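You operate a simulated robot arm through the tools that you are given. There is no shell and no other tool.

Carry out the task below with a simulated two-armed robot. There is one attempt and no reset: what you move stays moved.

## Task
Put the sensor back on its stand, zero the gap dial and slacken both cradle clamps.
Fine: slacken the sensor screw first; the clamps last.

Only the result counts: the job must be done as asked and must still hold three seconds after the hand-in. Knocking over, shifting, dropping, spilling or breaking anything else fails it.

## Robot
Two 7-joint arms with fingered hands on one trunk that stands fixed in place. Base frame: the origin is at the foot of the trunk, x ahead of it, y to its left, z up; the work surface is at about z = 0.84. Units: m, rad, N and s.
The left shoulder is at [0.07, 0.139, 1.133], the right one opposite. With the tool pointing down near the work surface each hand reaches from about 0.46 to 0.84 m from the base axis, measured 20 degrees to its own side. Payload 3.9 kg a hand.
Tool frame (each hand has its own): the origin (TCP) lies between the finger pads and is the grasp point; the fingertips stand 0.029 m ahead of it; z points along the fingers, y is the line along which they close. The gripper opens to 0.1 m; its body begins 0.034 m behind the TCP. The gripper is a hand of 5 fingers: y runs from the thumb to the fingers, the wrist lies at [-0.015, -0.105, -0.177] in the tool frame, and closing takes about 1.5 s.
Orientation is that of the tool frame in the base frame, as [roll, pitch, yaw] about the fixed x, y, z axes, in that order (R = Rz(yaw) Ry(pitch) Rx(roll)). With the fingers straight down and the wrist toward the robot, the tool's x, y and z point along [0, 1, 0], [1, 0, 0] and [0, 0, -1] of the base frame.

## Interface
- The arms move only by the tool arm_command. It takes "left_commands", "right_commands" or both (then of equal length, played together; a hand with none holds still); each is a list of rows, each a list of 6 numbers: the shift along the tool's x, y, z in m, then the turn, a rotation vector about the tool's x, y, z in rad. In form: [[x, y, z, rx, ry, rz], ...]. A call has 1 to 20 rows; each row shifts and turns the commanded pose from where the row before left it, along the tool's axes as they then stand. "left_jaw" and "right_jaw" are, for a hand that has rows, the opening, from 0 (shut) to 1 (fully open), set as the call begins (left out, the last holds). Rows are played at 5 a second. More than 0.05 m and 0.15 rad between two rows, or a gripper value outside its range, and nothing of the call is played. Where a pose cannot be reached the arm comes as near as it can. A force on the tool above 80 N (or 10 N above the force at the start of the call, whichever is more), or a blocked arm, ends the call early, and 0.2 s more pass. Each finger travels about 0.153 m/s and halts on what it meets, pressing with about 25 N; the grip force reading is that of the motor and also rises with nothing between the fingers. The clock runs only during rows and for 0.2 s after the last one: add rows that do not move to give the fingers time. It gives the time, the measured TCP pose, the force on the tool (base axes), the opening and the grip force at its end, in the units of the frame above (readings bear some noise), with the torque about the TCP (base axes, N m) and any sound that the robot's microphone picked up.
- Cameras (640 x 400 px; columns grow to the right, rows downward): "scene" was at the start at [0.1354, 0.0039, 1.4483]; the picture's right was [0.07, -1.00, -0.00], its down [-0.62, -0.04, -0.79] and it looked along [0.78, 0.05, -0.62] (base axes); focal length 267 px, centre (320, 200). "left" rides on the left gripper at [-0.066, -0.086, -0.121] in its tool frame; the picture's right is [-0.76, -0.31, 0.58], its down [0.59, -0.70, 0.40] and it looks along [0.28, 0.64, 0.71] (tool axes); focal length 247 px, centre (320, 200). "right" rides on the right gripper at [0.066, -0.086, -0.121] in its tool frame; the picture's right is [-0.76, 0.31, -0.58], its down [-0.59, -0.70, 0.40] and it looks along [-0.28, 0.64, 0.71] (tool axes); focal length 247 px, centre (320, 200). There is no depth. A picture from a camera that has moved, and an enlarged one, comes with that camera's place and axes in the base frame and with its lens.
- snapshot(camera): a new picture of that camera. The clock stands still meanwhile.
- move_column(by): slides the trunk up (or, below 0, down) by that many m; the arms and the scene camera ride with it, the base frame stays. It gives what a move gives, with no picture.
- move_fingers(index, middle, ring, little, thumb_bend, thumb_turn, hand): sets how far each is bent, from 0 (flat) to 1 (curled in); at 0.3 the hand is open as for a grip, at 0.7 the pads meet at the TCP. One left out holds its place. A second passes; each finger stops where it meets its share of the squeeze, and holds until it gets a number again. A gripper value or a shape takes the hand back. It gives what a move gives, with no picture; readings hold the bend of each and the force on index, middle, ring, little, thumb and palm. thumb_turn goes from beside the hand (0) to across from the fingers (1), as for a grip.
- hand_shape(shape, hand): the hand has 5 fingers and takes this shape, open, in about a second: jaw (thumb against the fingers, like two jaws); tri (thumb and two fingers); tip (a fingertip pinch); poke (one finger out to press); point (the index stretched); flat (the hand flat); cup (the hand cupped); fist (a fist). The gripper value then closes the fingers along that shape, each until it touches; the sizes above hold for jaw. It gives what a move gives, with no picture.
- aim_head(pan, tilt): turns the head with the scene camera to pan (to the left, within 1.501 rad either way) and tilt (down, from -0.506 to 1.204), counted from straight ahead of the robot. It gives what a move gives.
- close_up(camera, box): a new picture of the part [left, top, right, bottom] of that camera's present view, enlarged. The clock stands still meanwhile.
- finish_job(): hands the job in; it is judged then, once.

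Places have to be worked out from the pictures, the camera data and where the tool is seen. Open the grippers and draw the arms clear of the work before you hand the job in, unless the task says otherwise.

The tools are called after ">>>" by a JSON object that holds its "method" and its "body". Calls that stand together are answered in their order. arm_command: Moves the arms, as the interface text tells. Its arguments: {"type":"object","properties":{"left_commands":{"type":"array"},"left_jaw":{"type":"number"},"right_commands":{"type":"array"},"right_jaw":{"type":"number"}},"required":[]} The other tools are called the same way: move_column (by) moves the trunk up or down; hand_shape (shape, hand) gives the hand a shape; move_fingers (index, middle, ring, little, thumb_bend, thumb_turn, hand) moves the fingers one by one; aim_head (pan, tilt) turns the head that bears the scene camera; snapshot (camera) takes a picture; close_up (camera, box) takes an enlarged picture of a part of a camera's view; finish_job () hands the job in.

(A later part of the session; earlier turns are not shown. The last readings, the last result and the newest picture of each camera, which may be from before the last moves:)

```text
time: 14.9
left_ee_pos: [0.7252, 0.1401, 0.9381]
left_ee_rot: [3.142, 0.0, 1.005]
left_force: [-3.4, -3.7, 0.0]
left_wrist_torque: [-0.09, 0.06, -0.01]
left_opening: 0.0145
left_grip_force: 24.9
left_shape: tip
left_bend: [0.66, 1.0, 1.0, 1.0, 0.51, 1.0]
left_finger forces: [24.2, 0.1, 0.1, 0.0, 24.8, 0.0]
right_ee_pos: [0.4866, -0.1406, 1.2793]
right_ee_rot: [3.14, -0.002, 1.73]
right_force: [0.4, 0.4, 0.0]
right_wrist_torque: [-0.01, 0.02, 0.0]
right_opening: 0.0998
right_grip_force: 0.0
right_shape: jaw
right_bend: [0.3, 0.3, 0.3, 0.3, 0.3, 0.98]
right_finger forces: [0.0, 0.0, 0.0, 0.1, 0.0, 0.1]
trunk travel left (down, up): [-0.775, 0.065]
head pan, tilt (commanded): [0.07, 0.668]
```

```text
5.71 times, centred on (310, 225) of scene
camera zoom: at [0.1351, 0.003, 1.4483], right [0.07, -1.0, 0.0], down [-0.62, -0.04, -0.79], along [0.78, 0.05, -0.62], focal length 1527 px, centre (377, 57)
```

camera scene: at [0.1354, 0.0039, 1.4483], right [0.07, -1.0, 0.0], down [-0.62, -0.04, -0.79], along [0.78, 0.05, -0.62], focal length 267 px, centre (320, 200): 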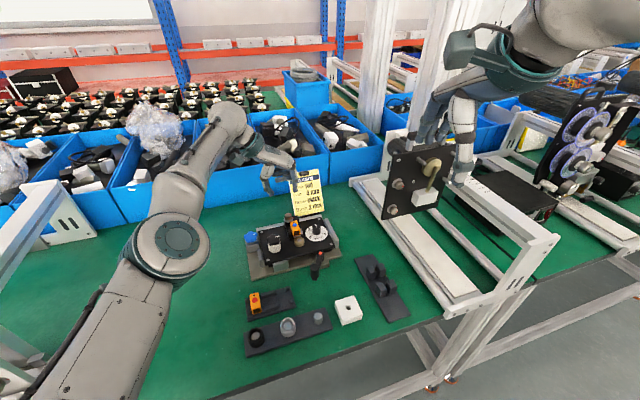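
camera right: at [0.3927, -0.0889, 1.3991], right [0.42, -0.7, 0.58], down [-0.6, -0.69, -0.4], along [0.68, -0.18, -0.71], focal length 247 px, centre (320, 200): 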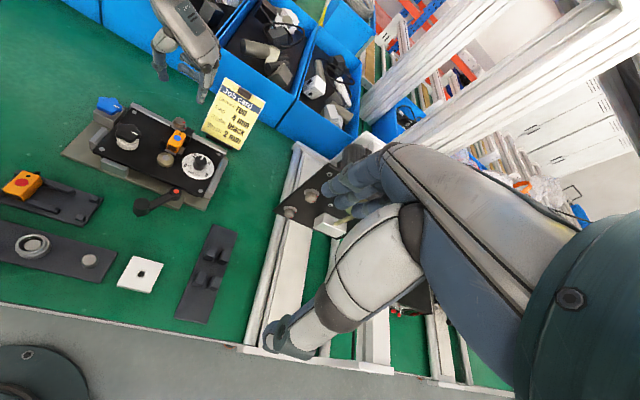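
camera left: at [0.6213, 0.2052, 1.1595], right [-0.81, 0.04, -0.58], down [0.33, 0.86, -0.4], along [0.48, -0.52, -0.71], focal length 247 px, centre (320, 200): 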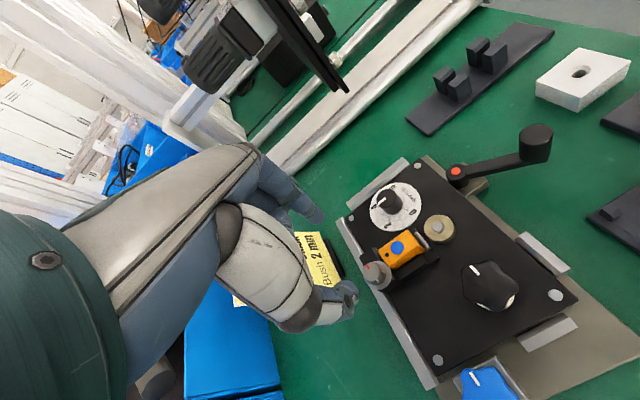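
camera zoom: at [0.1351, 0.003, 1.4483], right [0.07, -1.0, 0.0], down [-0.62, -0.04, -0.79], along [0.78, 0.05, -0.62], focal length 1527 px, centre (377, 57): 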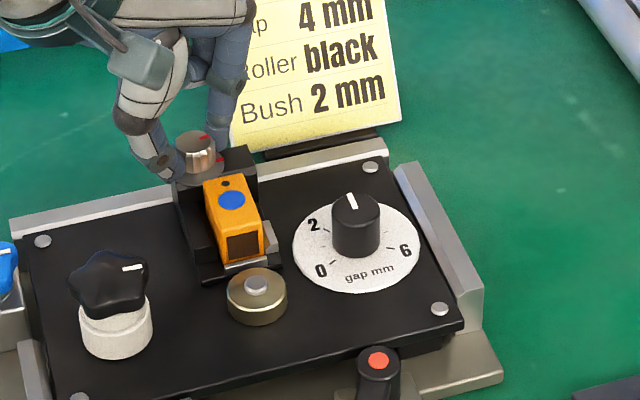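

The mark stayed fixed relative to the fingers, so the knob turned with them. I continue a bit further before the thumb reaches the sensor's end.

>>> {"method": "arm_command", "body": {"left_commands": [[0, 0, 0, 0, 0, -0.09], [0, 0, 0, 0, 0, -0.09], [0, 0, 0, 0, 0, -0.09], [0, 0, 0, 0, 0, 0]]}}

>>> {"method": "close_up", "body": {"camera": "left", "box": [240, 160, 440, 290]}}

>>> {"method": "close_up", "body": {"camera": "right", "box": [140, 70, 220, 140]}}

>>> {"method": "close_up", "body": {"camera": "scene", "box": [270, 190, 330, 240]}}

```text
time: 15.9
left_ee_pos: [0.7232, 0.1397, 0.9383]
left_ee_rot: [3.14, 0.0, 1.273]
left_force: [-3.0, -1.5, -0.2]
left_wrist_torque: [-0.02, 0.0, 0.0]
left_opening: 0.0144
left_grip_force: 24.8
left_shape: tip
left_bend: [0.66, 1.0, 1.0, 1.0, 0.51, 1.0]
left_finger forces: [23.9, 0.0, 0.0, 0.0, 25.6, 0.0]
right_ee_pos: [0.4875, -0.1411, 1.2777]
right_ee_rot: [-3.141, -0.002, 1.731]
right_force: [-0.5, 0.9, -0.6]
right_wrist_torque: [0.0, 0.01, -0.01]
right_opening: 0.0997
right_grip_force: 0.0
right_shape: jaw
right_bend: [0.3, 0.3, 0.3, 0.3, 0.3, 0.98]
right_finger forces: [0.0, 0.0, 0.0, 0.1, 0.1, 0.0]
trunk travel left (down, up): [-0.775, 0.065]
head pan, tilt (commanded): [0.07, 0.668]
```

```text
3.08 times, centred on (340, 225) of left
camera zoom: at [0.6232, 0.1027, 1.0593], right [-0.51, -0.63, -0.58], down [-0.5, 0.77, -0.4], along [0.7, 0.08, -0.71], focal length 760 px, centre (258, 123)
```

zoom: 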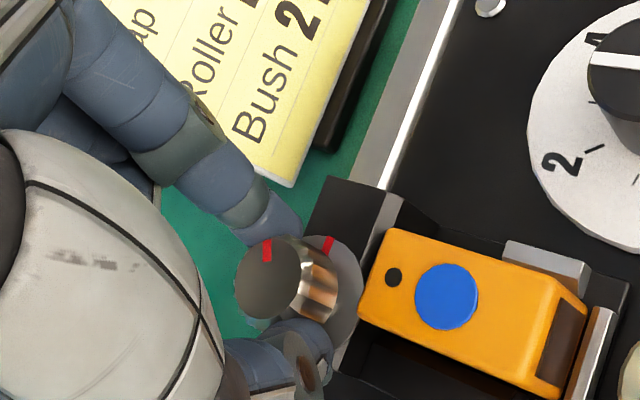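

```text
5.71 times, centred on (180, 105) of right
camera zoom: at [0.3922, -0.0889, 1.3992], right [0.42, -0.7, 0.58], down [-0.6, -0.69, -0.4], along [0.68, -0.18, -0.71], focal length 1411 px, centre (1120, 743)
```

zoom: 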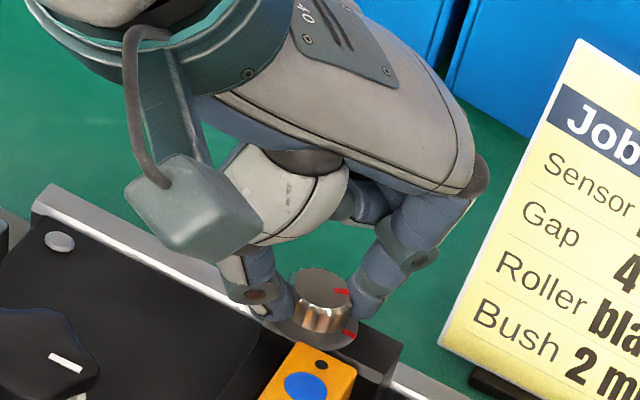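

```text
8.00 times, centred on (300, 215) of scene
camera zoom: at [0.1348, 0.004, 1.4484], right [0.07, -1.0, 0.0], down [-0.62, -0.04, -0.79], along [0.78, 0.05, -0.62], focal length 2138 px, centre (480, 80)
```

zoom: 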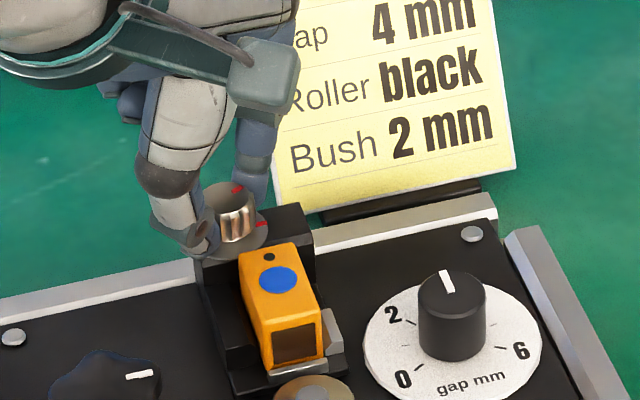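

Knob has turned about 0.72 rad with the hand. I release, rotate back to yaw ≈0.5, regrip and turn a second stroke.

>>> {"method": "arm_command", "body": {"left_commands": [[0, 0, 0, 0, 0, 0], [0, 0, 0, 0, 0, 0], [0, 0, 0, 0, 0, 0.13], [0, 0, 0, 0, 0, 0.13], [0, 0, 0, 0, 0, 0.13], [0, 0, 0, 0, 0, 0.13], [0, 0, 0, 0, 0, 0.13], [0, 0, 0, 0, 0, 0.1], [0, 0, 0, 0, 0, 0]], "left_jaw": 0.5}}

>>> {"method": "arm_command", "body": {"left_commands": [[0, 0, 0, 0, 0, 0], [0, 0, 0, 0, 0, 0], [0, 0, 0, 0, 0, 0], [0, 0, 0, 0, 0, 0], [0, 0, 0, 0, 0, 0]], "left_jaw": 0.0}}

>>> {"method": "close_up", "body": {"camera": "left", "box": [240, 160, 440, 290]}}

```text
time: 17.9
left_ee_pos: [0.724, 0.1421, 0.9375]
left_ee_rot: [-3.14, -0.001, 0.521]
left_force: [-0.1, -0.5, -0.8]
left_wrist_torque: [0.02, 0.0, -0.01]
left_opening: 0.05
left_grip_force: 0.1
left_shape: tip
left_bend: [0.45, 0.98, 0.99, 0.99, 0.35, 1.0]
left_finger forces: [0.0, 0.1, 0.0, 0.1, 0.1, 0.0]
right_ee_pos: [0.4867, -0.1396, 1.2789]
right_ee_rot: [3.142, -0.003, 1.732]
right_force: [-0.7, -0.1, 0.8]
right_wrist_torque: [-0.01, 0.02, 0.02]
right_opening: 0.0999
right_grip_force: 0.0
right_shape: jaw
right_bend: [0.3, 0.3, 0.3, 0.3, 0.3, 0.98]
right_finger forces: [0.1, 0.1, 0.0, 0.0, 0.1, 0.0]
trunk travel left (down, up): [-0.775, 0.065]
head pan, tilt (commanded): [0.07, 0.668]
```

```text
time: 19.1
left_ee_pos: [0.7249, 0.1407, 0.9374]
left_ee_rot: [3.141, 0.0, 0.525]
left_force: [0.4, 2.1, 0.3]
left_wrist_torque: [0.06, -0.03, 0.04]
left_opening: 0.0151
left_grip_force: 25.2
left_shape: tip
left_bend: [0.65, 1.0, 1.0, 1.0, 0.52, 1.0]
left_finger forces: [21.8, 0.1, 0.0, 0.0, 23.5, 0.0]
right_ee_pos: [0.4881, -0.1398, 1.2779]
right_ee_rot: [3.14, 0.0, 1.732]
right_force: [-0.3, 0.4, 0.0]
right_wrist_torque: [-0.02, -0.01, -0.01]
right_opening: 0.1
right_grip_force: 0.0
right_shape: jaw
right_bend: [0.3, 0.3, 0.3, 0.3, 0.3, 0.98]
right_finger forces: [0.0, 0.0, 0.0, 0.0, 0.0, 0.1]
trunk travel left (down, up): [-0.775, 0.065]
head pan, tilt (commanded): [0.07, 0.668]
```

```text
3.08 times, centred on (340, 225) of left
camera zoom: at [0.625, 0.1826, 1.0587], right [-0.81, -0.11, -0.58], down [0.16, 0.9, -0.4], along [0.57, -0.41, -0.71], focal length 760 px, centre (258, 123)
```

zoom: 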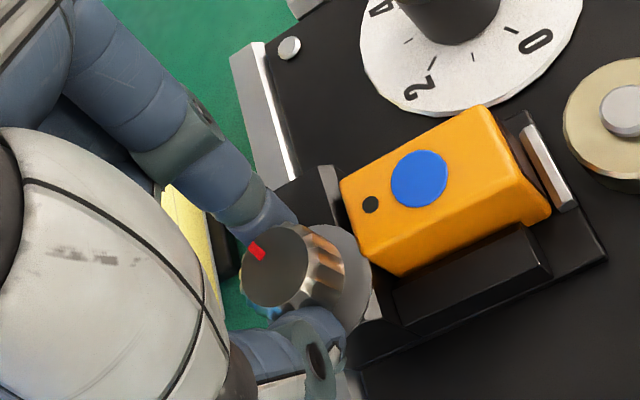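

The mark has clearly moved counter-clockwise. Second stroke now.

>>> {"method": "arm_command", "body": {"left_commands": [[0, 0, 0, 0, 0, -0.09], [0, 0, 0, 0, 0, -0.09], [0, 0, 0, 0, 0, -0.09], [0, 0, 0, 0, 0, -0.09], [0, 0, 0, 0, 0, -0.09], [0, 0, 0, 0, 0, -0.09], [0, 0, 0, 0, 0, -0.09], [0, 0, 0, 0, 0, -0.09], [0, 0, 0, 0, 0, 0]]}}

>>> {"method": "close_up", "body": {"camera": "left", "box": [240, 160, 440, 290]}}

>>> {"method": "close_up", "body": {"camera": "right", "box": [140, 70, 220, 140]}}

```text
time: 21.1
left_ee_pos: [0.7254, 0.1413, 0.9381]
left_ee_rot: [3.142, 0.001, 1.243]
left_force: [-2.9, 1.1, 0.2]
left_wrist_torque: [0.0, 0.05, -0.04]
left_opening: 0.0131
left_grip_force: 25.3
left_shape: tip
left_bend: [0.66, 1.0, 1.0, 1.0, 0.54, 1.0]
left_finger forces: [23.2, 0.1, 0.1, 0.1, 25.5, 0.0]
right_ee_pos: [0.4875, -0.1405, 1.2782]
right_ee_rot: [-3.142, 0.0, 1.731]
right_force: [0.7, -0.5, 0.0]
right_wrist_torque: [-0.01, -0.01, 0.05]
right_opening: 0.0996
right_grip_force: 0.0
right_shape: jaw
right_bend: [0.3, 0.3, 0.3, 0.3, 0.3, 0.98]
right_finger forces: [0.1, 0.0, 0.0, 0.0, 0.0, 0.0]
trunk travel left (down, up): [-0.775, 0.065]
head pan, tilt (commanded): [0.07, 0.668]
```

```text
3.08 times, centred on (340, 225) of left
camera zoom: at [0.6222, 0.1062, 1.059], right [-0.53, -0.62, -0.58], down [-0.48, 0.78, -0.4], along [0.7, 0.06, -0.71], focal length 760 px, centre (258, 123)
```

zoom: 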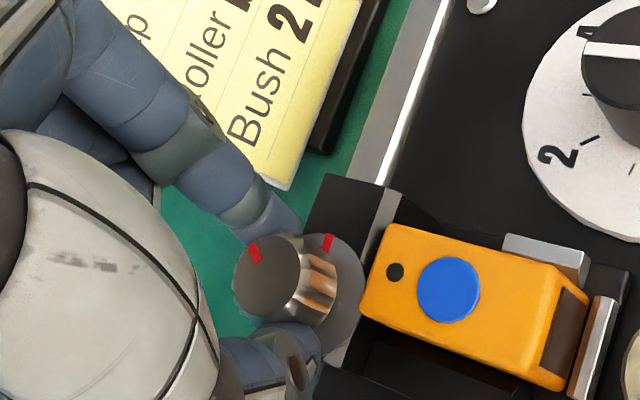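

```text
5.71 times, centred on (180, 105) of right
camera zoom: at [0.3924, -0.0884, 1.3992], right [0.42, -0.7, 0.58], down [-0.6, -0.69, -0.4], along [0.68, -0.18, -0.71], focal length 1411 px, centre (1120, 743)
```

zoom: 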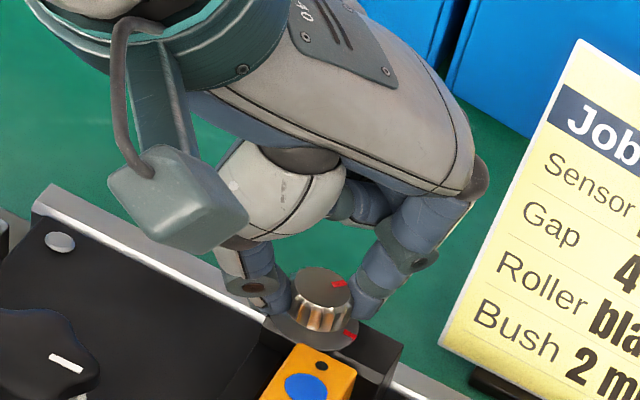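

The knob has turned roughly 50° in total relative to its collar mark, with some slip. I regrip 1.5 mm lower for a better hold and do a third stroke.

>>> {"method": "arm_command", "body": {"left_commands": [[0, 0, 0, 0, 0, 0], [0, 0, 0, 0, 0, 0], [0, 0, 0, 0, 0, 0.13], [0, 0, 0, 0, 0, 0.13], [0, 0, 0, 0, 0, 0.13], [0, 0, 0, 0, 0, 0.13], [0, 0, 0, 0, 0, 0.13], [0, 0, 0, 0, 0, 0.13], [0, 0, 0.0018, 0, 0, 0], [0, 0, 0, 0, 0, 0]], "left_jaw": 0.5}}

>>> {"method": "arm_command", "body": {"left_commands": [[0, 0, 0, 0, 0, 0], [0, 0, 0, 0, 0, 0], [0, 0, 0, 0, 0, 0], [0, 0, 0, 0, 0, 0], [0, 0, 0, 0, 0, 0]], "left_jaw": 0.0}}

>>> {"method": "close_up", "body": {"camera": "left", "box": [240, 160, 440, 290]}}

>>> {"method": "close_up", "body": {"camera": "right", "box": [140, 70, 220, 140]}}

```text
time: 23.3
left_ee_pos: [0.7255, 0.1409, 0.936]
left_ee_rot: [3.141, 0.0, 0.462]
left_force: [0.0, 0.1, -0.1]
left_wrist_torque: [-0.04, 0.03, 0.0]
left_opening: 0.0497
left_grip_force: 0.1
left_shape: tip
left_bend: [0.45, 0.98, 0.99, 0.99, 0.36, 1.0]
left_finger forces: [0.0, 0.0, 0.0, 0.1, 0.0, 0.1]
right_ee_pos: [0.4878, -0.1409, 1.2771]
right_ee_rot: [3.141, -0.001, 1.732]
right_force: [0.3, -0.6, 0.3]
right_wrist_torque: [-0.01, -0.05, 0.03]
right_opening: 0.0999
right_grip_force: 0.0
right_shape: jaw
right_bend: [0.3, 0.3, 0.3, 0.3, 0.3, 0.98]
right_finger forces: [0.0, 0.0, 0.0, 0.0, 0.0, 0.1]
trunk travel left (down, up): [-0.775, 0.065]
head pan, tilt (commanded): [0.07, 0.668]
```

```text
time: 24.5
left_ee_pos: [0.7245, 0.1402, 0.9361]
left_ee_rot: [3.141, 0.0, 0.464]
left_force: [-0.9, 3.0, -0.3]
left_wrist_torque: [0.01, 0.03, -0.02]
left_opening: 0.0171
left_grip_force: 25.3
left_shape: tip
left_bend: [0.64, 1.0, 1.0, 1.0, 0.53, 1.0]
left_finger forces: [21.2, 0.0, 0.0, 0.0, 24.3, 0.0]
right_ee_pos: [0.4875, -0.1412, 1.2774]
right_ee_rot: [3.142, 0.0, 1.733]
right_force: [-0.2, -0.5, 1.2]
right_wrist_torque: [0.0, -0.01, -0.01]
right_opening: 0.1
right_grip_force: 0.0
right_shape: jaw
right_bend: [0.3, 0.3, 0.3, 0.3, 0.3, 0.98]
right_finger forces: [0.0, 0.0, 0.0, 0.0, 0.0, 0.1]
trunk travel left (down, up): [-0.775, 0.065]
head pan, tilt (commanded): [0.07, 0.668]
```

```text
3.08 times, centred on (340, 225) of left
camera zoom: at [0.6279, 0.1882, 1.0572], right [-0.81, -0.06, -0.58], down [0.21, 0.89, -0.4], along [0.54, -0.45, -0.71], focal length 760 px, centre (258, 123)
```

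zoom: 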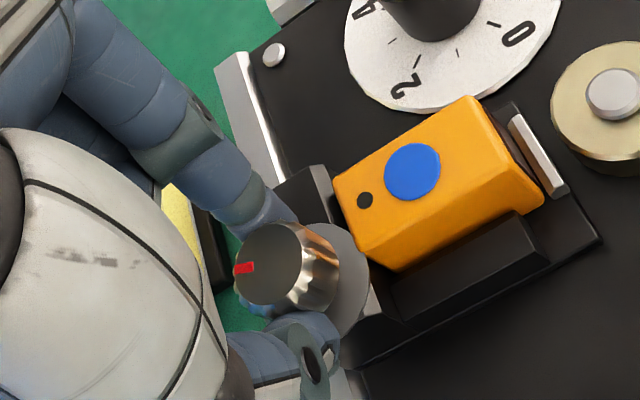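

```text
5.71 times, centred on (180, 105) of right
camera zoom: at [0.3928, -0.0883, 1.399], right [0.42, -0.7, 0.58], down [-0.6, -0.69, -0.4], along [0.68, -0.18, -0.71], focal length 1411 px, centre (1120, 743)
```

zoom: 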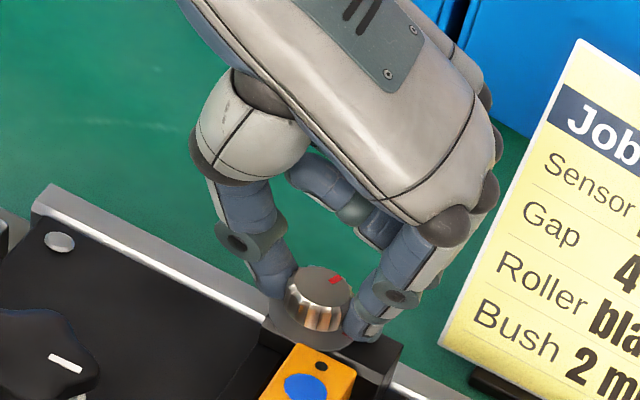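

Now gripping 17 mm of knob, firmer. Mark has moved about 55° from start. Third stroke.

>>> {"method": "arm_command", "body": {"left_commands": [[0, 0, 0, 0, 0, -0.08], [0, 0, 0, 0, 0, -0.08], [0, 0, 0, 0, 0, -0.08], [0, 0, 0, 0, 0, -0.08], [0, 0, 0, 0, 0, -0.08], [0, 0, 0, 0, 0, -0.08], [0, 0, 0, 0, 0, -0.08], [0, 0, 0, 0, 0, -0.08], [0, 0, 0, 0, 0, -0.08], [0, 0, 0, 0, 0, -0.08], [0, 0, 0, 0, 0, 0]]}}

>>> {"method": "close_up", "body": {"camera": "left", "box": [240, 160, 440, 290]}}

>>> {"method": "close_up", "body": {"camera": "right", "box": [140, 70, 220, 140]}}

```text
time: 26.9
left_ee_pos: [0.7259, 0.1403, 0.9363]
left_ee_rot: [3.142, 0.0, 1.264]
left_force: [-2.2, 0.6, -0.8]
left_wrist_torque: [0.0, 0.06, 0.03]
left_opening: 0.0143
left_grip_force: 25.2
left_shape: tip
left_bend: [0.65, 1.0, 1.0, 1.0, 0.54, 1.0]
left_finger forces: [22.2, 0.0, 0.1, 0.0, 25.1, 0.0]
right_ee_pos: [0.4872, -0.1397, 1.2786]
right_ee_rot: [-3.142, 0.001, 1.732]
right_force: [-0.2, -0.4, 0.1]
right_wrist_torque: [0.01, -0.01, 0.04]
right_opening: 0.0998
right_grip_force: 0.0
right_shape: jaw
right_bend: [0.3, 0.3, 0.3, 0.3, 0.3, 0.98]
right_finger forces: [0.0, 0.0, 0.0, 0.1, 0.0, 0.0]
trunk travel left (down, up): [-0.775, 0.065]
head pan, tilt (commanded): [0.07, 0.668]
```

```text
3.08 times, centred on (340, 225) of left
camera zoom: at [0.6234, 0.1042, 1.0575], right [-0.52, -0.63, -0.58], down [-0.49, 0.77, -0.4], along [0.7, 0.08, -0.71], focal length 760 px, centre (258, 123)
```

zoom: 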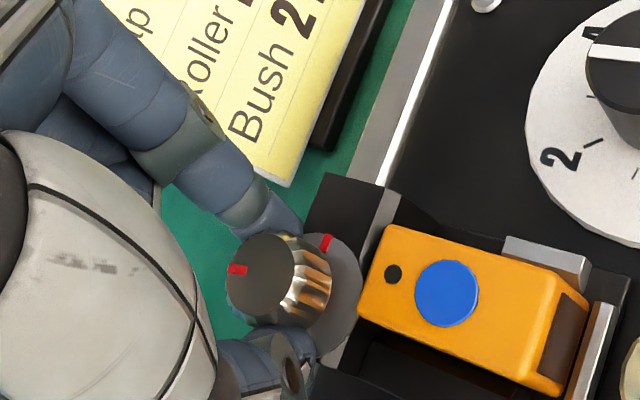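

```text
5.71 times, centred on (180, 105) of right
camera zoom: at [0.3923, -0.0884, 1.3992], right [0.42, -0.7, 0.58], down [-0.6, -0.69, -0.4], along [0.68, -0.18, -0.71], focal length 1411 px, centre (1120, 743)
```

zoom: 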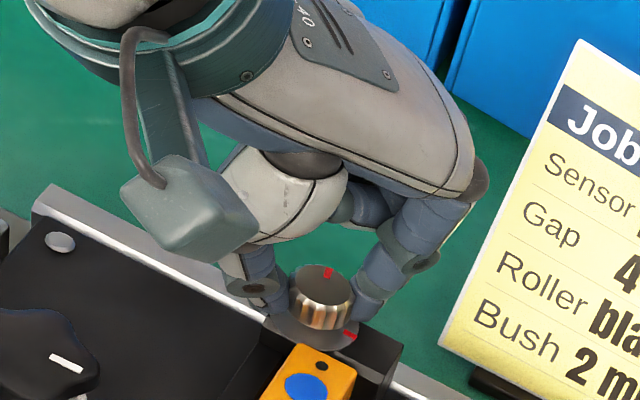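

By the fixed right camera the mark has gone from about -55° to about +29°, so roughly 85° slackened so far. I do a fourth stroke to be well past a quarter turn.

>>> {"method": "arm_command", "body": {"left_commands": [[0, 0, 0, 0, 0, 0], [0, 0, 0, 0, 0, 0], [0, 0, 0, 0, 0, 0.13], [0, 0, 0, 0, 0, 0.13], [0, 0, 0, 0, 0, 0.13], [0, 0, 0, 0, 0, 0.13], [0, 0, 0, 0, 0, 0.13], [0, 0, 0, 0, 0, 0.13], [0, 0, 0.0005, 0, 0, 0], [0, 0, 0, 0, 0, 0]], "left_jaw": 0.5}}

>>> {"method": "arm_command", "body": {"left_commands": [[0, 0, 0, 0, 0, 0], [0, 0, 0, 0, 0, 0], [0, 0, 0, 0, 0, 0], [0, 0, 0, 0, 0, 0], [0, 0, 0, 0, 0, 0]], "left_jaw": 0.0}}

>>> {"method": "arm_command", "body": {"left_commands": [[0, 0, 0, 0, 0, -0.08], [0, 0, 0, 0, 0, -0.08], [0, 0, 0, 0, 0, -0.08], [0, 0, 0, 0, 0, -0.08], [0, 0, 0, 0, 0, -0.08], [0, 0, 0, 0, 0, -0.08], [0, 0, 0, 0, 0, -0.08], [0, 0, 0, 0, 0, -0.08], [0, 0, 0, 0, 0, -0.08], [0, 0, 0, 0, 0, -0.08], [0, 0, 0, 0, 0, 0]]}}

>>> {"method": "close_up", "body": {"camera": "left", "box": [240, 160, 440, 290]}}

>>> {"method": "close_up", "body": {"camera": "right", "box": [140, 70, 220, 140]}}

```text
time: 29.1
left_ee_pos: [0.725, 0.1402, 0.9353]
left_ee_rot: [-3.142, 0.0, 0.482]
left_force: [0.3, -0.8, 0.9]
left_wrist_torque: [0.0, 0.02, -0.01]
left_opening: 0.0498
left_grip_force: 0.1
left_shape: tip
left_bend: [0.45, 0.98, 0.99, 1.0, 0.36, 1.0]
left_finger forces: [0.1, 0.0, 0.0, 0.0, 0.1, 0.1]
right_ee_pos: [0.4872, -0.1408, 1.2781]
right_ee_rot: [-3.141, -0.002, 1.732]
right_force: [-0.2, 0.7, -0.2]
right_wrist_torque: [0.02, -0.03, -0.01]
right_opening: 0.0995
right_grip_force: 0.1
right_shape: jaw
right_bend: [0.3, 0.3, 0.3, 0.3, 0.3, 0.98]
right_finger forces: [0.0, 0.0, 0.0, 0.0, 0.0, 0.0]
trunk travel left (down, up): [-0.775, 0.065]
head pan, tilt (commanded): [0.07, 0.668]
```

```text
time: 30.3
left_ee_pos: [0.7235, 0.1422, 0.9354]
left_ee_rot: [3.139, -0.001, 0.485]
left_force: [-1.6, 8.2, 2.2]
left_wrist_torque: [0.09, 0.01, -0.01]
left_opening: 0.0249
left_grip_force: 25.4
left_shape: tip
left_bend: [0.75, 1.0, 1.0, 1.0, 0.56, 1.0]
left_finger forces: [20.6, 0.0, 0.0, 0.1, 25.7, 0.0]
right_ee_pos: [0.4872, -0.1394, 1.2785]
right_ee_rot: [3.141, 0.001, 1.731]
right_force: [0.1, -0.3, -1.1]
right_wrist_torque: [0.01, -0.01, -0.01]
right_opening: 0.0999
right_grip_force: 0.1
right_shape: jaw
right_bend: [0.3, 0.3, 0.3, 0.3, 0.3, 0.98]
right_finger forces: [0.0, 0.1, 0.0, 0.0, 0.0, 0.1]
trunk travel left (down, up): [-0.775, 0.065]
head pan, tilt (commanded): [0.07, 0.668]
```

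```text
time: 32.7
left_ee_pos: [0.7231, 0.1399, 0.9356]
left_ee_rot: [3.141, 0.001, 1.282]
left_force: [-6.6, 2.7, -0.3]
left_wrist_torque: [0.03, 0.14, 0.01]
left_opening: 0.0234
left_grip_force: 24.9
left_shape: tip
left_bend: [0.75, 1.0, 1.0, 1.0, 0.58, 1.0]
left_finger forces: [18.1, 0.1, 0.1, 0.0, 25.7, 0.0]
right_ee_pos: [0.4862, -0.1386, 1.2793]
right_ee_rot: [3.14, 0.0, 1.732]
right_force: [0.0, -0.5, -0.2]
right_wrist_torque: [0.0, 0.02, 0.0]
right_opening: 0.0995
right_grip_force: 0.0
right_shape: jaw
right_bend: [0.3, 0.3, 0.3, 0.3, 0.3, 0.98]
right_finger forces: [0.0, 0.1, 0.1, 0.0, 0.0, 0.0]
trunk travel left (down, up): [-0.775, 0.065]
head pan, tilt (commanded): [0.07, 0.668]
```

```text
3.08 times, centred on (340, 225) of left
camera zoom: at [0.623, 0.102, 1.057], right [-0.51, -0.64, -0.58], down [-0.51, 0.76, -0.4], along [0.7, 0.09, -0.71], focal length 760 px, centre (258, 123)
```

zoom: 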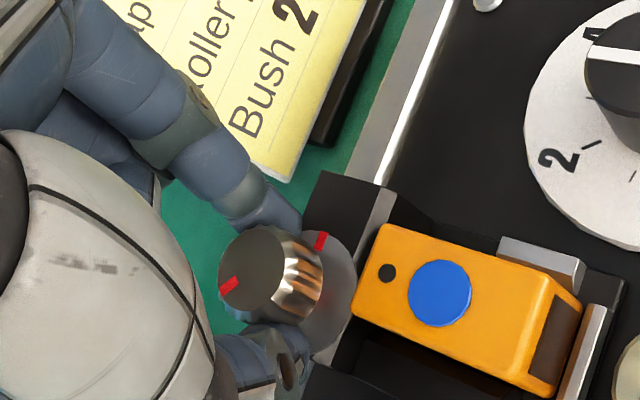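

```text
5.71 times, centred on (180, 105) of right
camera zoom: at [0.3915, -0.0881, 1.3995], right [0.42, -0.7, 0.58], down [-0.6, -0.69, -0.4], along [0.68, -0.18, -0.71], focal length 1411 px, centre (1120, 743)
```

zoom: 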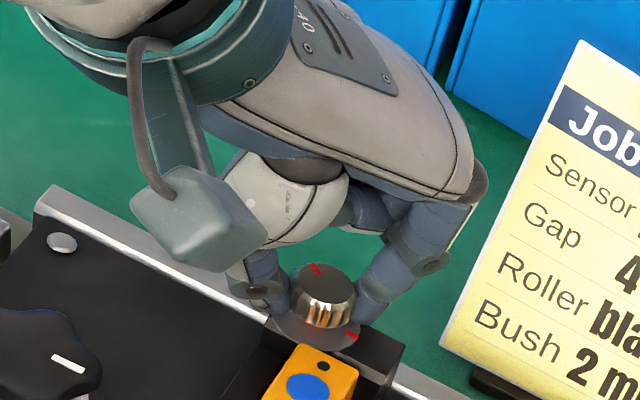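

The knob has turned about 120° and visibly risen, so the screw is slack. I release and lift clear.

>>> {"method": "arm_command", "body": {"left_commands": [[0, 0, 0, 0, 0, 0], [0, 0, 0, 0, 0, 0], [0, 0, -0.02, 0, 0, 0], [0, 0, -0.03, 0, 0, 0], [0, 0, -0.03, 0, 0, 0], [0, 0, 0, 0, 0, 0]], "left_jaw": 0.5}}

>>> {"method": "snapshot", "body": {"camera": "left"}}

>>> {"method": "close_up", "body": {"camera": "left", "box": [320, 180, 470, 280]}}

>>> {"method": "close_up", "body": {"camera": "right", "box": [130, 80, 230, 180]}}

>>> {"method": "close_up", "body": {"camera": "scene", "box": [260, 190, 340, 250]}}

```text
time: 34.1
left_ee_pos: [0.7246, 0.1406, 1.0155]
left_ee_rot: [3.141, 0.0, 1.282]
left_force: [0.1, 0.2, -0.1]
left_wrist_torque: [0.02, 0.0, -0.02]
left_opening: 0.0497
left_grip_force: 0.1
left_shape: tip
left_bend: [0.45, 0.98, 0.99, 0.99, 0.36, 1.0]
left_finger forces: [0.0, 0.0, 0.1, 0.0, 0.1, 0.0]
right_ee_pos: [0.4876, -0.1405, 1.2782]
right_ee_rot: [3.141, -0.003, 1.732]
right_force: [0.2, -0.3, -0.6]
right_wrist_torque: [-0.02, -0.01, 0.01]
right_opening: 0.1001
right_grip_force: 0.0
right_shape: jaw
right_bend: [0.3, 0.3, 0.3, 0.3, 0.3, 0.98]
right_finger forces: [0.1, 0.0, 0.1, 0.0, 0.1, 0.0]
trunk travel left (down, up): [-0.775, 0.065]
head pan, tilt (commanded): [0.07, 0.668]
```

```text
taken
camera left: at [0.6238, 0.1032, 1.1376], right [-0.51, -0.64, -0.58], down [-0.51, 0.76, -0.4], along [0.7, 0.09, -0.71], focal length 247 px, centre (320, 200)
```

left: 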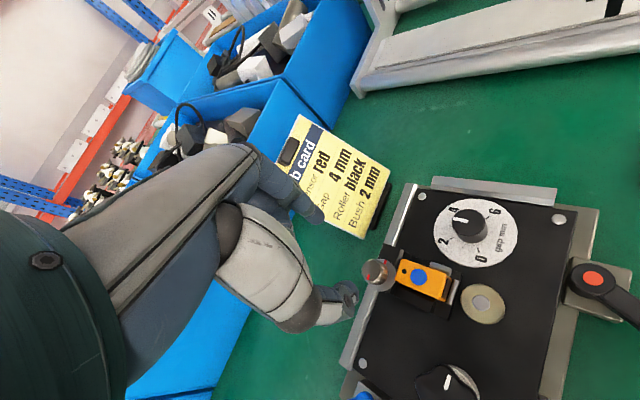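

```text
4.00 times, centred on (395, 230) of left
camera zoom: at [0.6238, 0.1032, 1.1376], right [-0.51, -0.64, -0.58], down [-0.51, 0.76, -0.4], along [0.7, 0.09, -0.71], focal length 988 px, centre (20, 80)
```

zoom: 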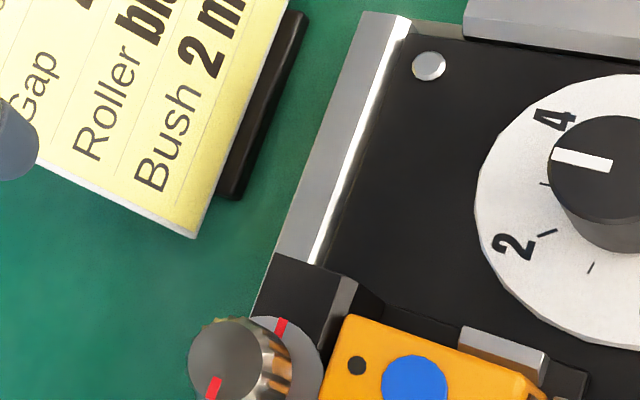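

```text
4.00 times, centred on (180, 130) of right
camera zoom: at [0.3932, -0.0886, 1.3989], right [0.42, -0.7, 0.58], down [-0.6, -0.69, -0.4], along [0.68, -0.18, -0.71], focal length 988 px, centre (880, 480)
```

zoom: 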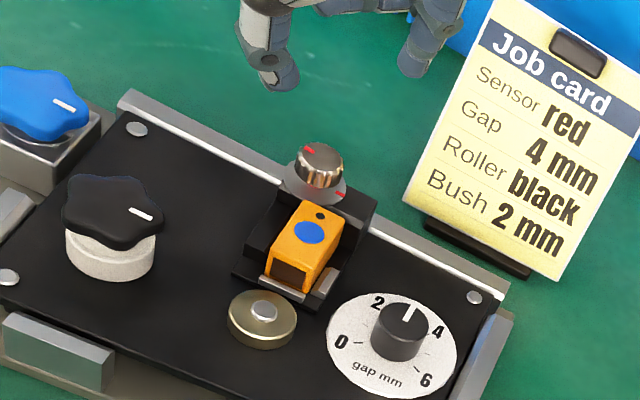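

```text
6.67 times, centred on (300, 220) of scene
camera zoom: at [0.1358, 0.0042, 1.4483], right [0.07, -1.0, 0.0], down [-0.62, -0.04, -0.78], along [0.78, 0.05, -0.62], focal length 1782 px, centre (453, 67)
```

zoom: 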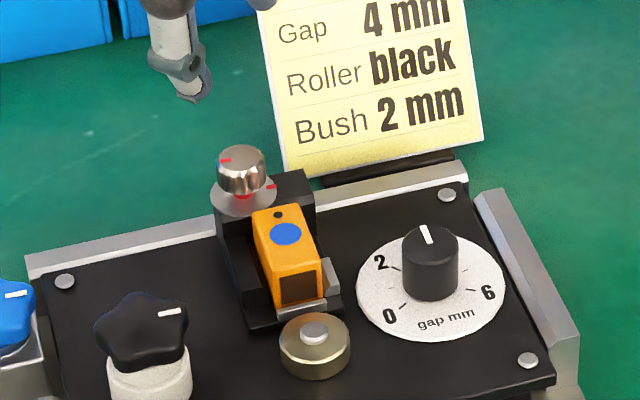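

The knob has risen and shows a red neck beneath it: the sensor screw is slack. Before gripping the sensor I want to see its right side, so I raise the left hand away and bring the right hand's camera in from the right.

>>> {"method": "arm_command", "body": {"left_commands": [[0.02, -0.03, -0.03, 0, 0, 0], [0.02, -0.03, -0.03, 0, 0, 0], [0.02, -0.03, -0.03, 0, 0, 0], [0.02, -0.03, -0.03, 0, 0, 0], [0, 0, 0, 0, 0, 0], [0, 0, 0, 0, 0, 0], [0, 0, 0, 0, 0, 0], [0, 0, 0, 0, 0, 0], [0, 0, 0, 0, 0, 0], [0, 0, 0, 0, 0, 0]], "right_commands": [[0, 0.014, 0.022, 0, 0, -0.123], [0, 0.014, 0.022, 0, 0, -0.123], [0, 0.014, 0.022, 0, 0, -0.123], [0, 0.014, 0.022, 0, 0, -0.123], [0, 0.014, 0.022, 0, 0, -0.123], [0, 0.014, 0.022, 0, 0, -0.123], [0, 0.014, 0.022, 0, 0, -0.123], [0, 0.014, 0.022, 0, 0, -0.123], [0, 0.014, 0.022, 0, 0, -0.123], [0, 0.014, 0.022, 0, 0, -0.123]]}}

>>> {"method": "snapshot", "body": {"camera": "right"}}

>>> {"method": "snapshot", "body": {"camera": "scene"}}

```text
time: 36.3
left_ee_pos: [0.6325, 0.2518, 1.1355]
left_ee_rot: [-3.141, 0.0, 1.282]
left_force: [0.4, 0.8, -0.1]
left_wrist_torque: [0.0, 0.0, 0.0]
left_opening: 0.0499
left_grip_force: 0.1
left_shape: tip
left_bend: [0.45, 0.98, 0.99, 0.99, 0.36, 1.0]
left_finger forces: [0.1, 0.1, 0.0, 0.0, 0.0, 0.0]
right_ee_pos: [0.5885, -0.0532, 1.0557]
right_ee_rot: [3.139, 0.0, 2.964]
right_force: [-0.3, -0.3, -0.5]
right_wrist_torque: [-0.01, -0.01, -0.01]
right_opening: 0.0999
right_grip_force: 0.0
right_shape: jaw
right_bend: [0.3, 0.3, 0.3, 0.3, 0.3, 0.98]
right_finger forces: [0.1, 0.1, 0.0, 0.0, 0.1, 0.0]
trunk travel left (down, up): [-0.775, 0.065]
head pan, tilt (commanded): [0.07, 0.668]
```

```text
taken
camera right: at [0.5085, -0.1257, 1.1764], right [0.8, 0.17, 0.58], down [0.46, -0.8, -0.4], along [0.39, 0.58, -0.71], focal length 247 px, centre (320, 200)
```

right: 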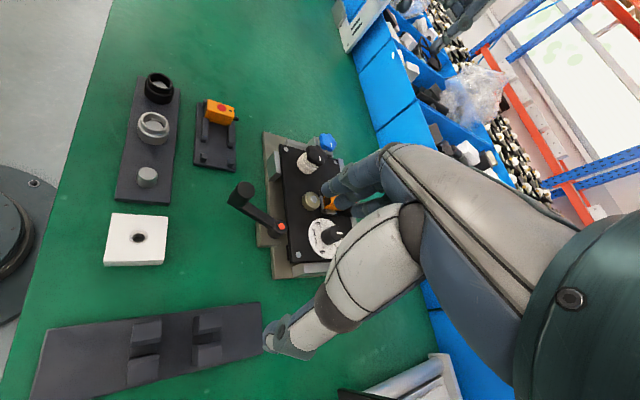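

```text
taken
camera scene: at [0.1368, 0.0046, 1.4482], right [0.07, -1.0, 0.0], down [-0.62, -0.04, -0.78], along [0.78, 0.05, -0.62], focal length 267 px, centre (320, 200)
```

scene: 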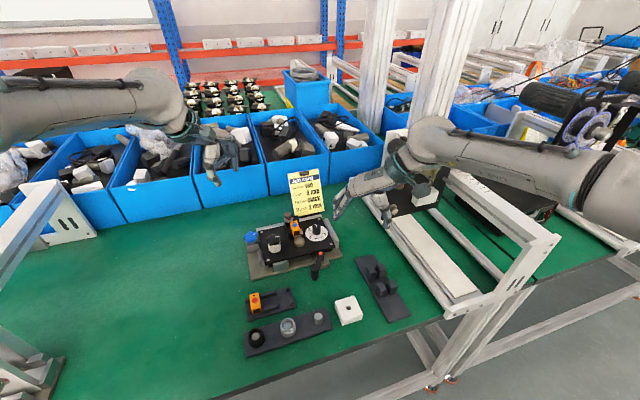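

The right fingers hide the fixture. I shift the right hand a little forward and down so that the sensor shows beside the hand.

>>> {"method": "arm_command", "body": {"right_commands": [[-0.024, -0.0024, 0.016, 0, 0, 0], [-0.024, -0.0024, 0.016, 0, 0, 0], [-0.024, -0.0024, 0.016, 0, 0, 0], [0, 0, 0, 0, 0, 0]]}}

>>> {"method": "snapshot", "body": {"camera": "right"}}

>>> {"method": "close_up", "body": {"camera": "right", "box": [180, 100, 330, 220]}}

```text
time: 37.3
left_ee_pos: [0.6313, 0.2518, 1.1386]
left_ee_rot: [3.14, -0.001, 1.281]
left_force: [-0.1, -1.3, 0.1]
left_wrist_torque: [-0.02, -0.03, 0.04]
left_opening: 0.0498
left_grip_force: 0.1
left_shape: tip
left_bend: [0.45, 0.98, 0.99, 0.99, 0.36, 1.0]
left_finger forces: [0.0, 0.1, 0.1, 0.0, 0.1, 0.1]
right_ee_pos: [0.6564, -0.0753, 1.0094]
right_ee_rot: [3.14, -0.002, 2.96]
right_force: [-0.8, 0.8, -0.2]
right_wrist_torque: [0.0, -0.01, 0.0]
right_opening: 0.0996
right_grip_force: 0.1
right_shape: jaw
right_bend: [0.3, 0.3, 0.3, 0.3, 0.3, 0.98]
right_finger forces: [0.0, 0.1, 0.1, 0.1, 0.0, 0.1]
trunk travel left (down, up): [-0.775, 0.065]
head pan, tilt (commanded): [0.07, 0.668]
```

```text
taken
camera right: at [0.5762, -0.1468, 1.1309], right [0.8, 0.17, 0.58], down [0.45, -0.8, -0.4], along [0.39, 0.58, -0.71], focal length 247 px, centre (320, 200)
```

right: 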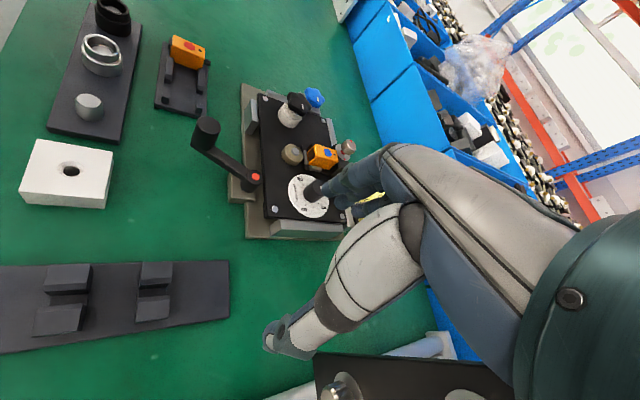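

```text
3.33 times, centred on (255, 160) of right
camera zoom: at [0.5762, -0.1468, 1.1309], right [0.8, 0.17, 0.58], down [0.45, -0.8, -0.4], along [0.39, 0.58, -0.71], focal length 823 px, centre (537, 333)
```

zoom: 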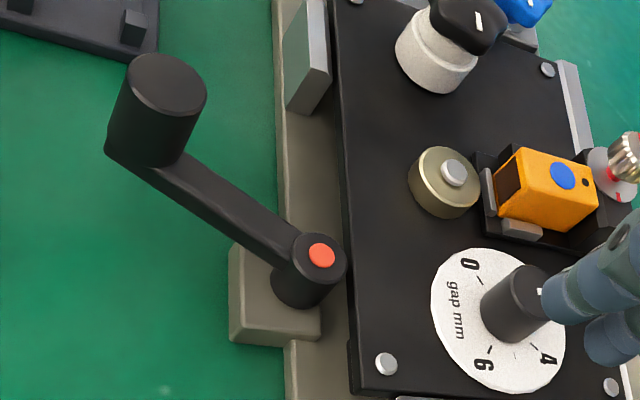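

Now the sensor's right side is visible. I zoom in closer on the sensor.

>>> {"method": "close_up", "body": {"camera": "right", "box": [280, 125, 370, 195]}}

>>> {"method": "close_up", "body": {"camera": "right", "box": [140, 20, 230, 120]}}

>>> {"method": "close_up", "body": {"camera": "right", "box": [260, 80, 340, 140]}}

```text
5.71 times, centred on (325, 160) of right
camera zoom: at [0.5762, -0.1468, 1.1309], right [0.8, 0.17, 0.58], down [0.45, -0.8, -0.4], along [0.39, 0.58, -0.71], focal length 1411 px, centre (291, 429)
```

zoom: 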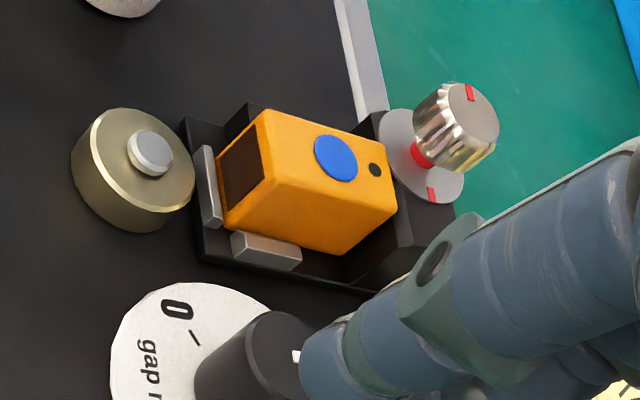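

```text
4.00 times, centred on (185, 70) of right
camera zoom: at [0.5762, -0.1468, 1.1309], right [0.8, 0.17, 0.58], down [0.45, -0.8, -0.4], along [0.39, 0.58, -0.71], focal length 988 px, centre (860, 720)
```

zoom: 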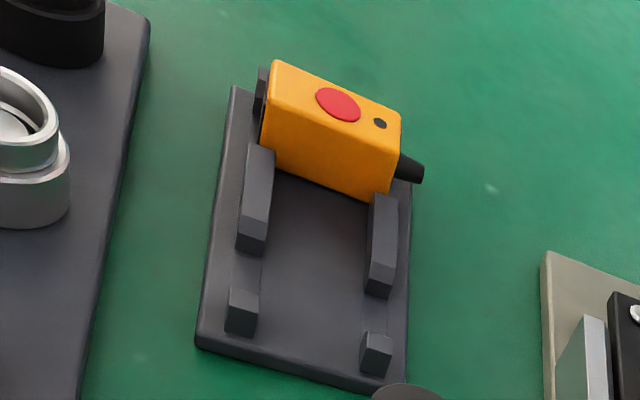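

```text
6.67 times, centred on (300, 110) of right
camera zoom: at [0.5762, -0.1468, 1.1309], right [0.8, 0.17, 0.58], down [0.45, -0.8, -0.4], along [0.39, 0.58, -0.71], focal length 1646 px, centre (453, 800)
```

zoom: 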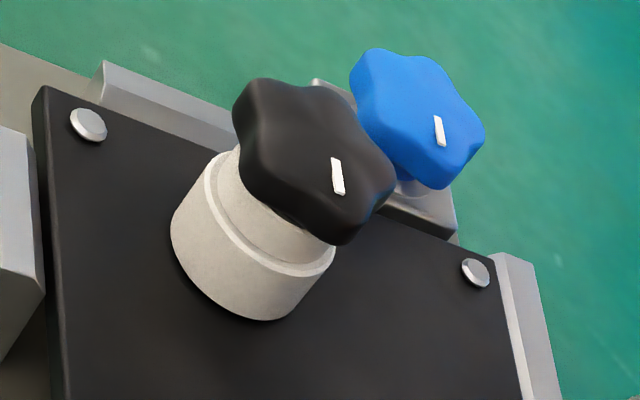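

The views are very clear: the sensor's right face is open, the dock's left wall and back block are lower than the sensor top, and the free stand slot centre works out at about (0.496, 0.122) with axis yaw ≈0.39. I set the left hand to the three-finger shape (more stable for the sensor) and curl the right hand so its camera sees better.

>>> {"method": "hand_shape", "body": {"shape": "tri", "hand": "left"}}

>>> {"method": "hand_shape", "body": {"shape": "fist", "hand": "right"}}

>>> {"method": "arm_command", "body": {"left_commands": [[0, 0, 0, 0, 0, 0.125], [0, 0, 0, 0, 0, 0.125], [0, 0, 0, 0, 0, 0.125], [0, 0, 0, 0, 0, 0.125], [0, 0, 0, 0, 0, 0.125], [0, 0, 0, 0, 0, 0.125], [0, 0, 0, 0, 0, 0.12], [0, 0, 0, 0, 0, 0]], "right_commands": [[0.003, -0.012, 0, 0, 0, 0], [0.003, -0.012, 0, 0, 0, 0], [0.003, -0.012, 0, 0, 0, 0], [0.003, -0.012, 0, 0, 0, 0], [0, 0, 0, 0, 0, 0], [0, 0, 0, 0, 0, 0], [0, 0, 0, 0, 0, 0], [0, 0, 0, 0, 0, 0]], "left_jaw": 0.4}}

>>> {"method": "snapshot", "body": {"camera": "right"}}

>>> {"method": "snapshot", "body": {"camera": "left"}}

```text
time: 38.2
left_ee_pos: [0.632, 0.2515, 1.1374]
left_ee_rot: [-3.141, 0.001, 1.283]
left_force: [0.3, -0.5, 0.0]
left_wrist_torque: [0.0, -0.03, -0.01]
left_opening: 0.1001
left_grip_force: 0.0
left_shape: tri
left_bend: [0.3, 0.3, 0.99, 0.99, 0.3, 0.98]
left_finger forces: [0.0, 0.0, 0.1, 0.0, 0.0, 0.0]
right_ee_pos: [0.6549, -0.0746, 1.0091]
right_ee_rot: [3.141, 0.001, 2.962]
right_force: [0.0, -0.2, -1.3]
right_wrist_torque: [-0.02, 0.0, -0.01]
right_opening: 0.0996
right_grip_force: 0.1
right_shape: jaw
right_bend: [0.3, 0.3, 0.3, 0.3, 0.3, 0.98]
right_finger forces: [0.1, 0.0, 0.0, 0.1, 0.0, 0.0]
trunk travel left (down, up): [-0.775, 0.065]
head pan, tilt (commanded): [0.07, 0.668]
```

```text
time: 39.1
left_ee_pos: [0.6321, 0.251, 1.1365]
left_ee_rot: [3.141, 0.0, 1.28]
left_force: [-0.2, 0.2, 0.8]
left_wrist_torque: [0.02, 0.01, -0.02]
left_opening: 0.0997
left_grip_force: 0.1
left_shape: tri
left_bend: [0.3, 0.3, 0.99, 0.99, 0.3, 0.98]
left_finger forces: [0.1, 0.1, 0.0, 0.0, 0.0, 0.1]
right_ee_pos: [0.656, -0.0751, 1.0101]
right_ee_rot: [3.139, 0.001, 2.964]
right_force: [-0.2, 0.1, 0.7]
right_wrist_torque: [0.0, -0.02, 0.0]
right_opening: 0.0
right_grip_force: 0.1
right_shape: fist
right_bend: [0.99, 1.0, 1.0, 1.0, 0.87, 0.84]
right_finger forces: [0.0, 0.1, 0.0, 0.0, 0.0, 0.0]
trunk travel left (down, up): [-0.775, 0.065]
head pan, tilt (commanded): [0.07, 0.668]
```

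```text
time: 40.9
left_ee_pos: [0.6321, 0.252, 1.1358]
left_ee_rot: [-3.142, 0.0, 0.412]
left_force: [1.4, -0.1, -0.7]
left_wrist_torque: [-0.02, 0.0, 0.0]
left_opening: 0.0404
left_grip_force: 0.0
left_shape: tri
left_bend: [0.44, 0.47, 0.99, 0.99, 0.41, 1.0]
left_finger forces: [0.0, 0.0, 0.0, 0.0, 0.1, 0.0]
right_ee_pos: [0.6343, -0.1188, 1.0106]
right_ee_rot: [3.139, 0.0, 2.961]
right_force: [0.5, 0.6, 0.2]
right_wrist_torque: [0.0, 0.01, 0.01]
right_opening: 0.0002
right_grip_force: 0.1
right_shape: fist
right_bend: [0.99, 1.0, 1.0, 1.0, 0.87, 0.84]
right_finger forces: [0.1, 0.0, 0.1, 0.0, 0.1, 0.0]
trunk travel left (down, up): [-0.775, 0.065]
head pan, tilt (commanded): [0.07, 0.668]
```

```text
taken
camera right: at [0.5549, -0.1909, 1.1313], right [0.8, 0.17, 0.58], down [0.45, -0.8, -0.4], along [0.39, 0.58, -0.71], focal length 247 px, centre (320, 200)
```

right: 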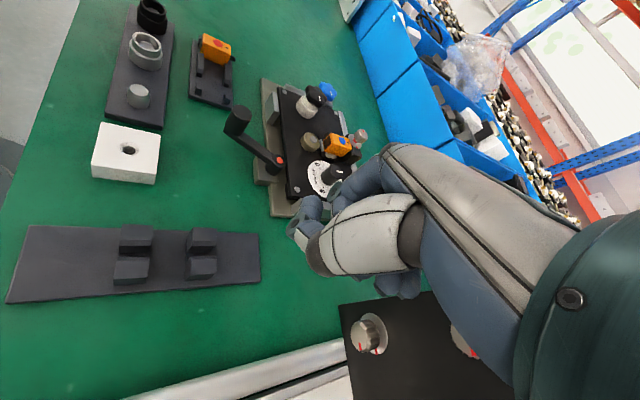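

```text
taken
camera left: at [0.5382, 0.3041, 1.2571], right [-0.82, -0.02, -0.58], down [0.26, 0.88, -0.4], along [0.52, -0.48, -0.71], focal length 247 px, centre (320, 200)
```

left: 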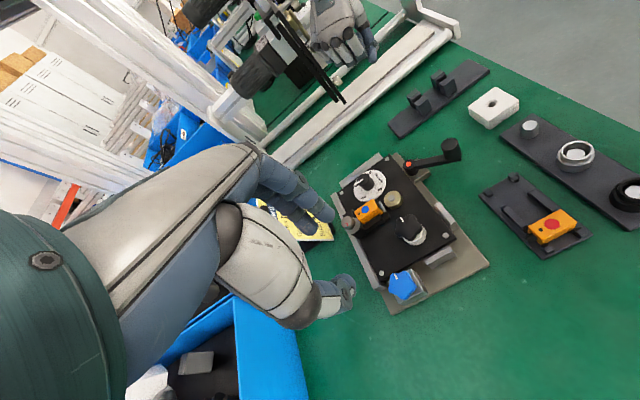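

Right view is now unobstructed. I bring the left hand over the sensor at z≈1.0.

>>> {"method": "arm_command", "body": {"left_commands": [[-0.0009, 0.03, 0.0272, 0, 0, 0], [-0.0009, 0.03, 0.0272, 0, 0, 0], [-0.0009, 0.03, 0.0272, 0, 0, 0], [-0.0009, 0.03, 0.0272, 0, 0, 0], [-0.0009, 0.03, 0.0272, 0, 0, 0], [0, 0, 0, 0, 0, 0]]}}

>>> {"method": "close_up", "body": {"camera": "left", "box": [240, 160, 440, 290]}}

>>> {"method": "close_up", "body": {"camera": "right", "box": [270, 60, 420, 190]}}

>>> {"method": "close_up", "body": {"camera": "scene", "box": [240, 170, 360, 260]}}

```text
time: 42.3
left_ee_pos: [0.6876, 0.1139, 0.9989]
left_ee_rot: [3.14, -0.001, 0.412]
left_force: [-1.7, 0.1, 0.3]
left_wrist_torque: [0.01, -0.03, 0.01]
left_opening: 0.0406
left_grip_force: 0.0
left_shape: tri
left_bend: [0.44, 0.47, 0.99, 0.99, 0.41, 1.0]
left_finger forces: [0.0, 0.0, 0.0, 0.0, 0.1, 0.0]
right_ee_pos: [0.6351, -0.1191, 1.0108]
right_ee_rot: [-3.141, 0.0, 2.962]
right_force: [0.0, -0.6, 0.1]
right_wrist_torque: [-0.04, 0.02, 0.01]
right_opening: 0.0
right_grip_force: 0.0
right_shape: fist
right_bend: [0.99, 1.0, 1.0, 1.0, 0.87, 0.84]
right_finger forces: [0.0, 0.1, 0.0, 0.0, 0.0, 0.1]
trunk travel left (down, up): [-0.775, 0.065]
head pan, tilt (commanded): [0.07, 0.668]
```

```text
3.08 times, centred on (340, 225) of left
camera zoom: at [0.5939, 0.167, 1.12], right [-0.82, -0.02, -0.58], down [0.26, 0.88, -0.4], along [0.52, -0.47, -0.71], focal length 760 px, centre (258, 123)
```

zoom: 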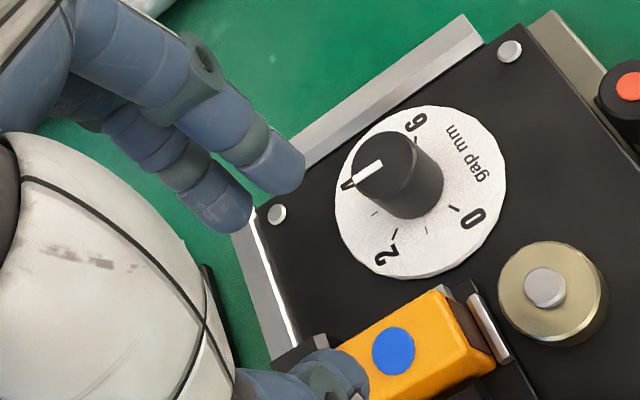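

```text
3.08 times, centred on (345, 125) of right
camera zoom: at [0.5546, -0.1904, 1.1316], right [0.8, 0.17, 0.58], down [0.45, -0.8, -0.4], along [0.39, 0.58, -0.71], focal length 760 px, centre (243, 431)
```

zoom: 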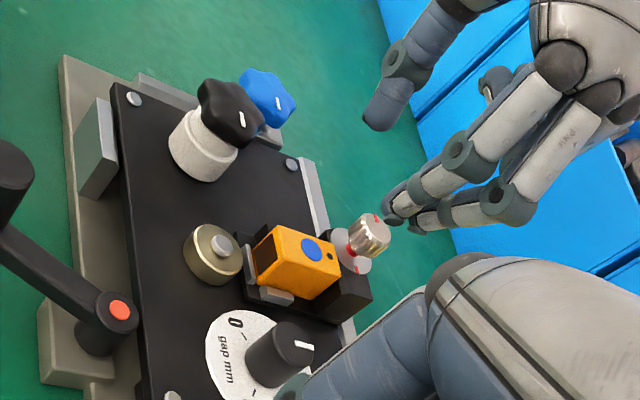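

```text
4.44 times, centred on (300, 215) of scene
camera zoom: at [0.1346, 0.0046, 1.4484], right [0.07, -1.0, 0.0], down [-0.62, -0.04, -0.79], along [0.78, 0.05, -0.62], focal length 1188 px, centre (409, 133)
```

zoom: 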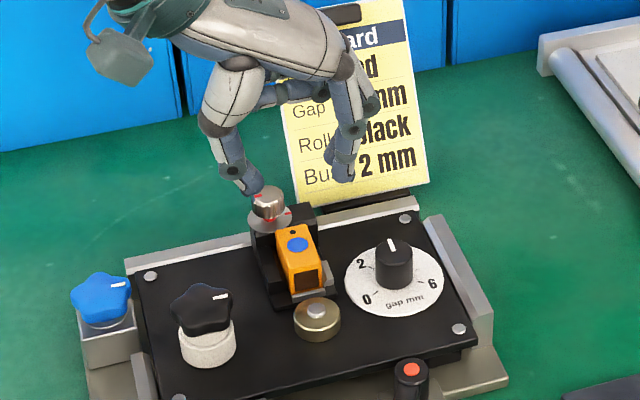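

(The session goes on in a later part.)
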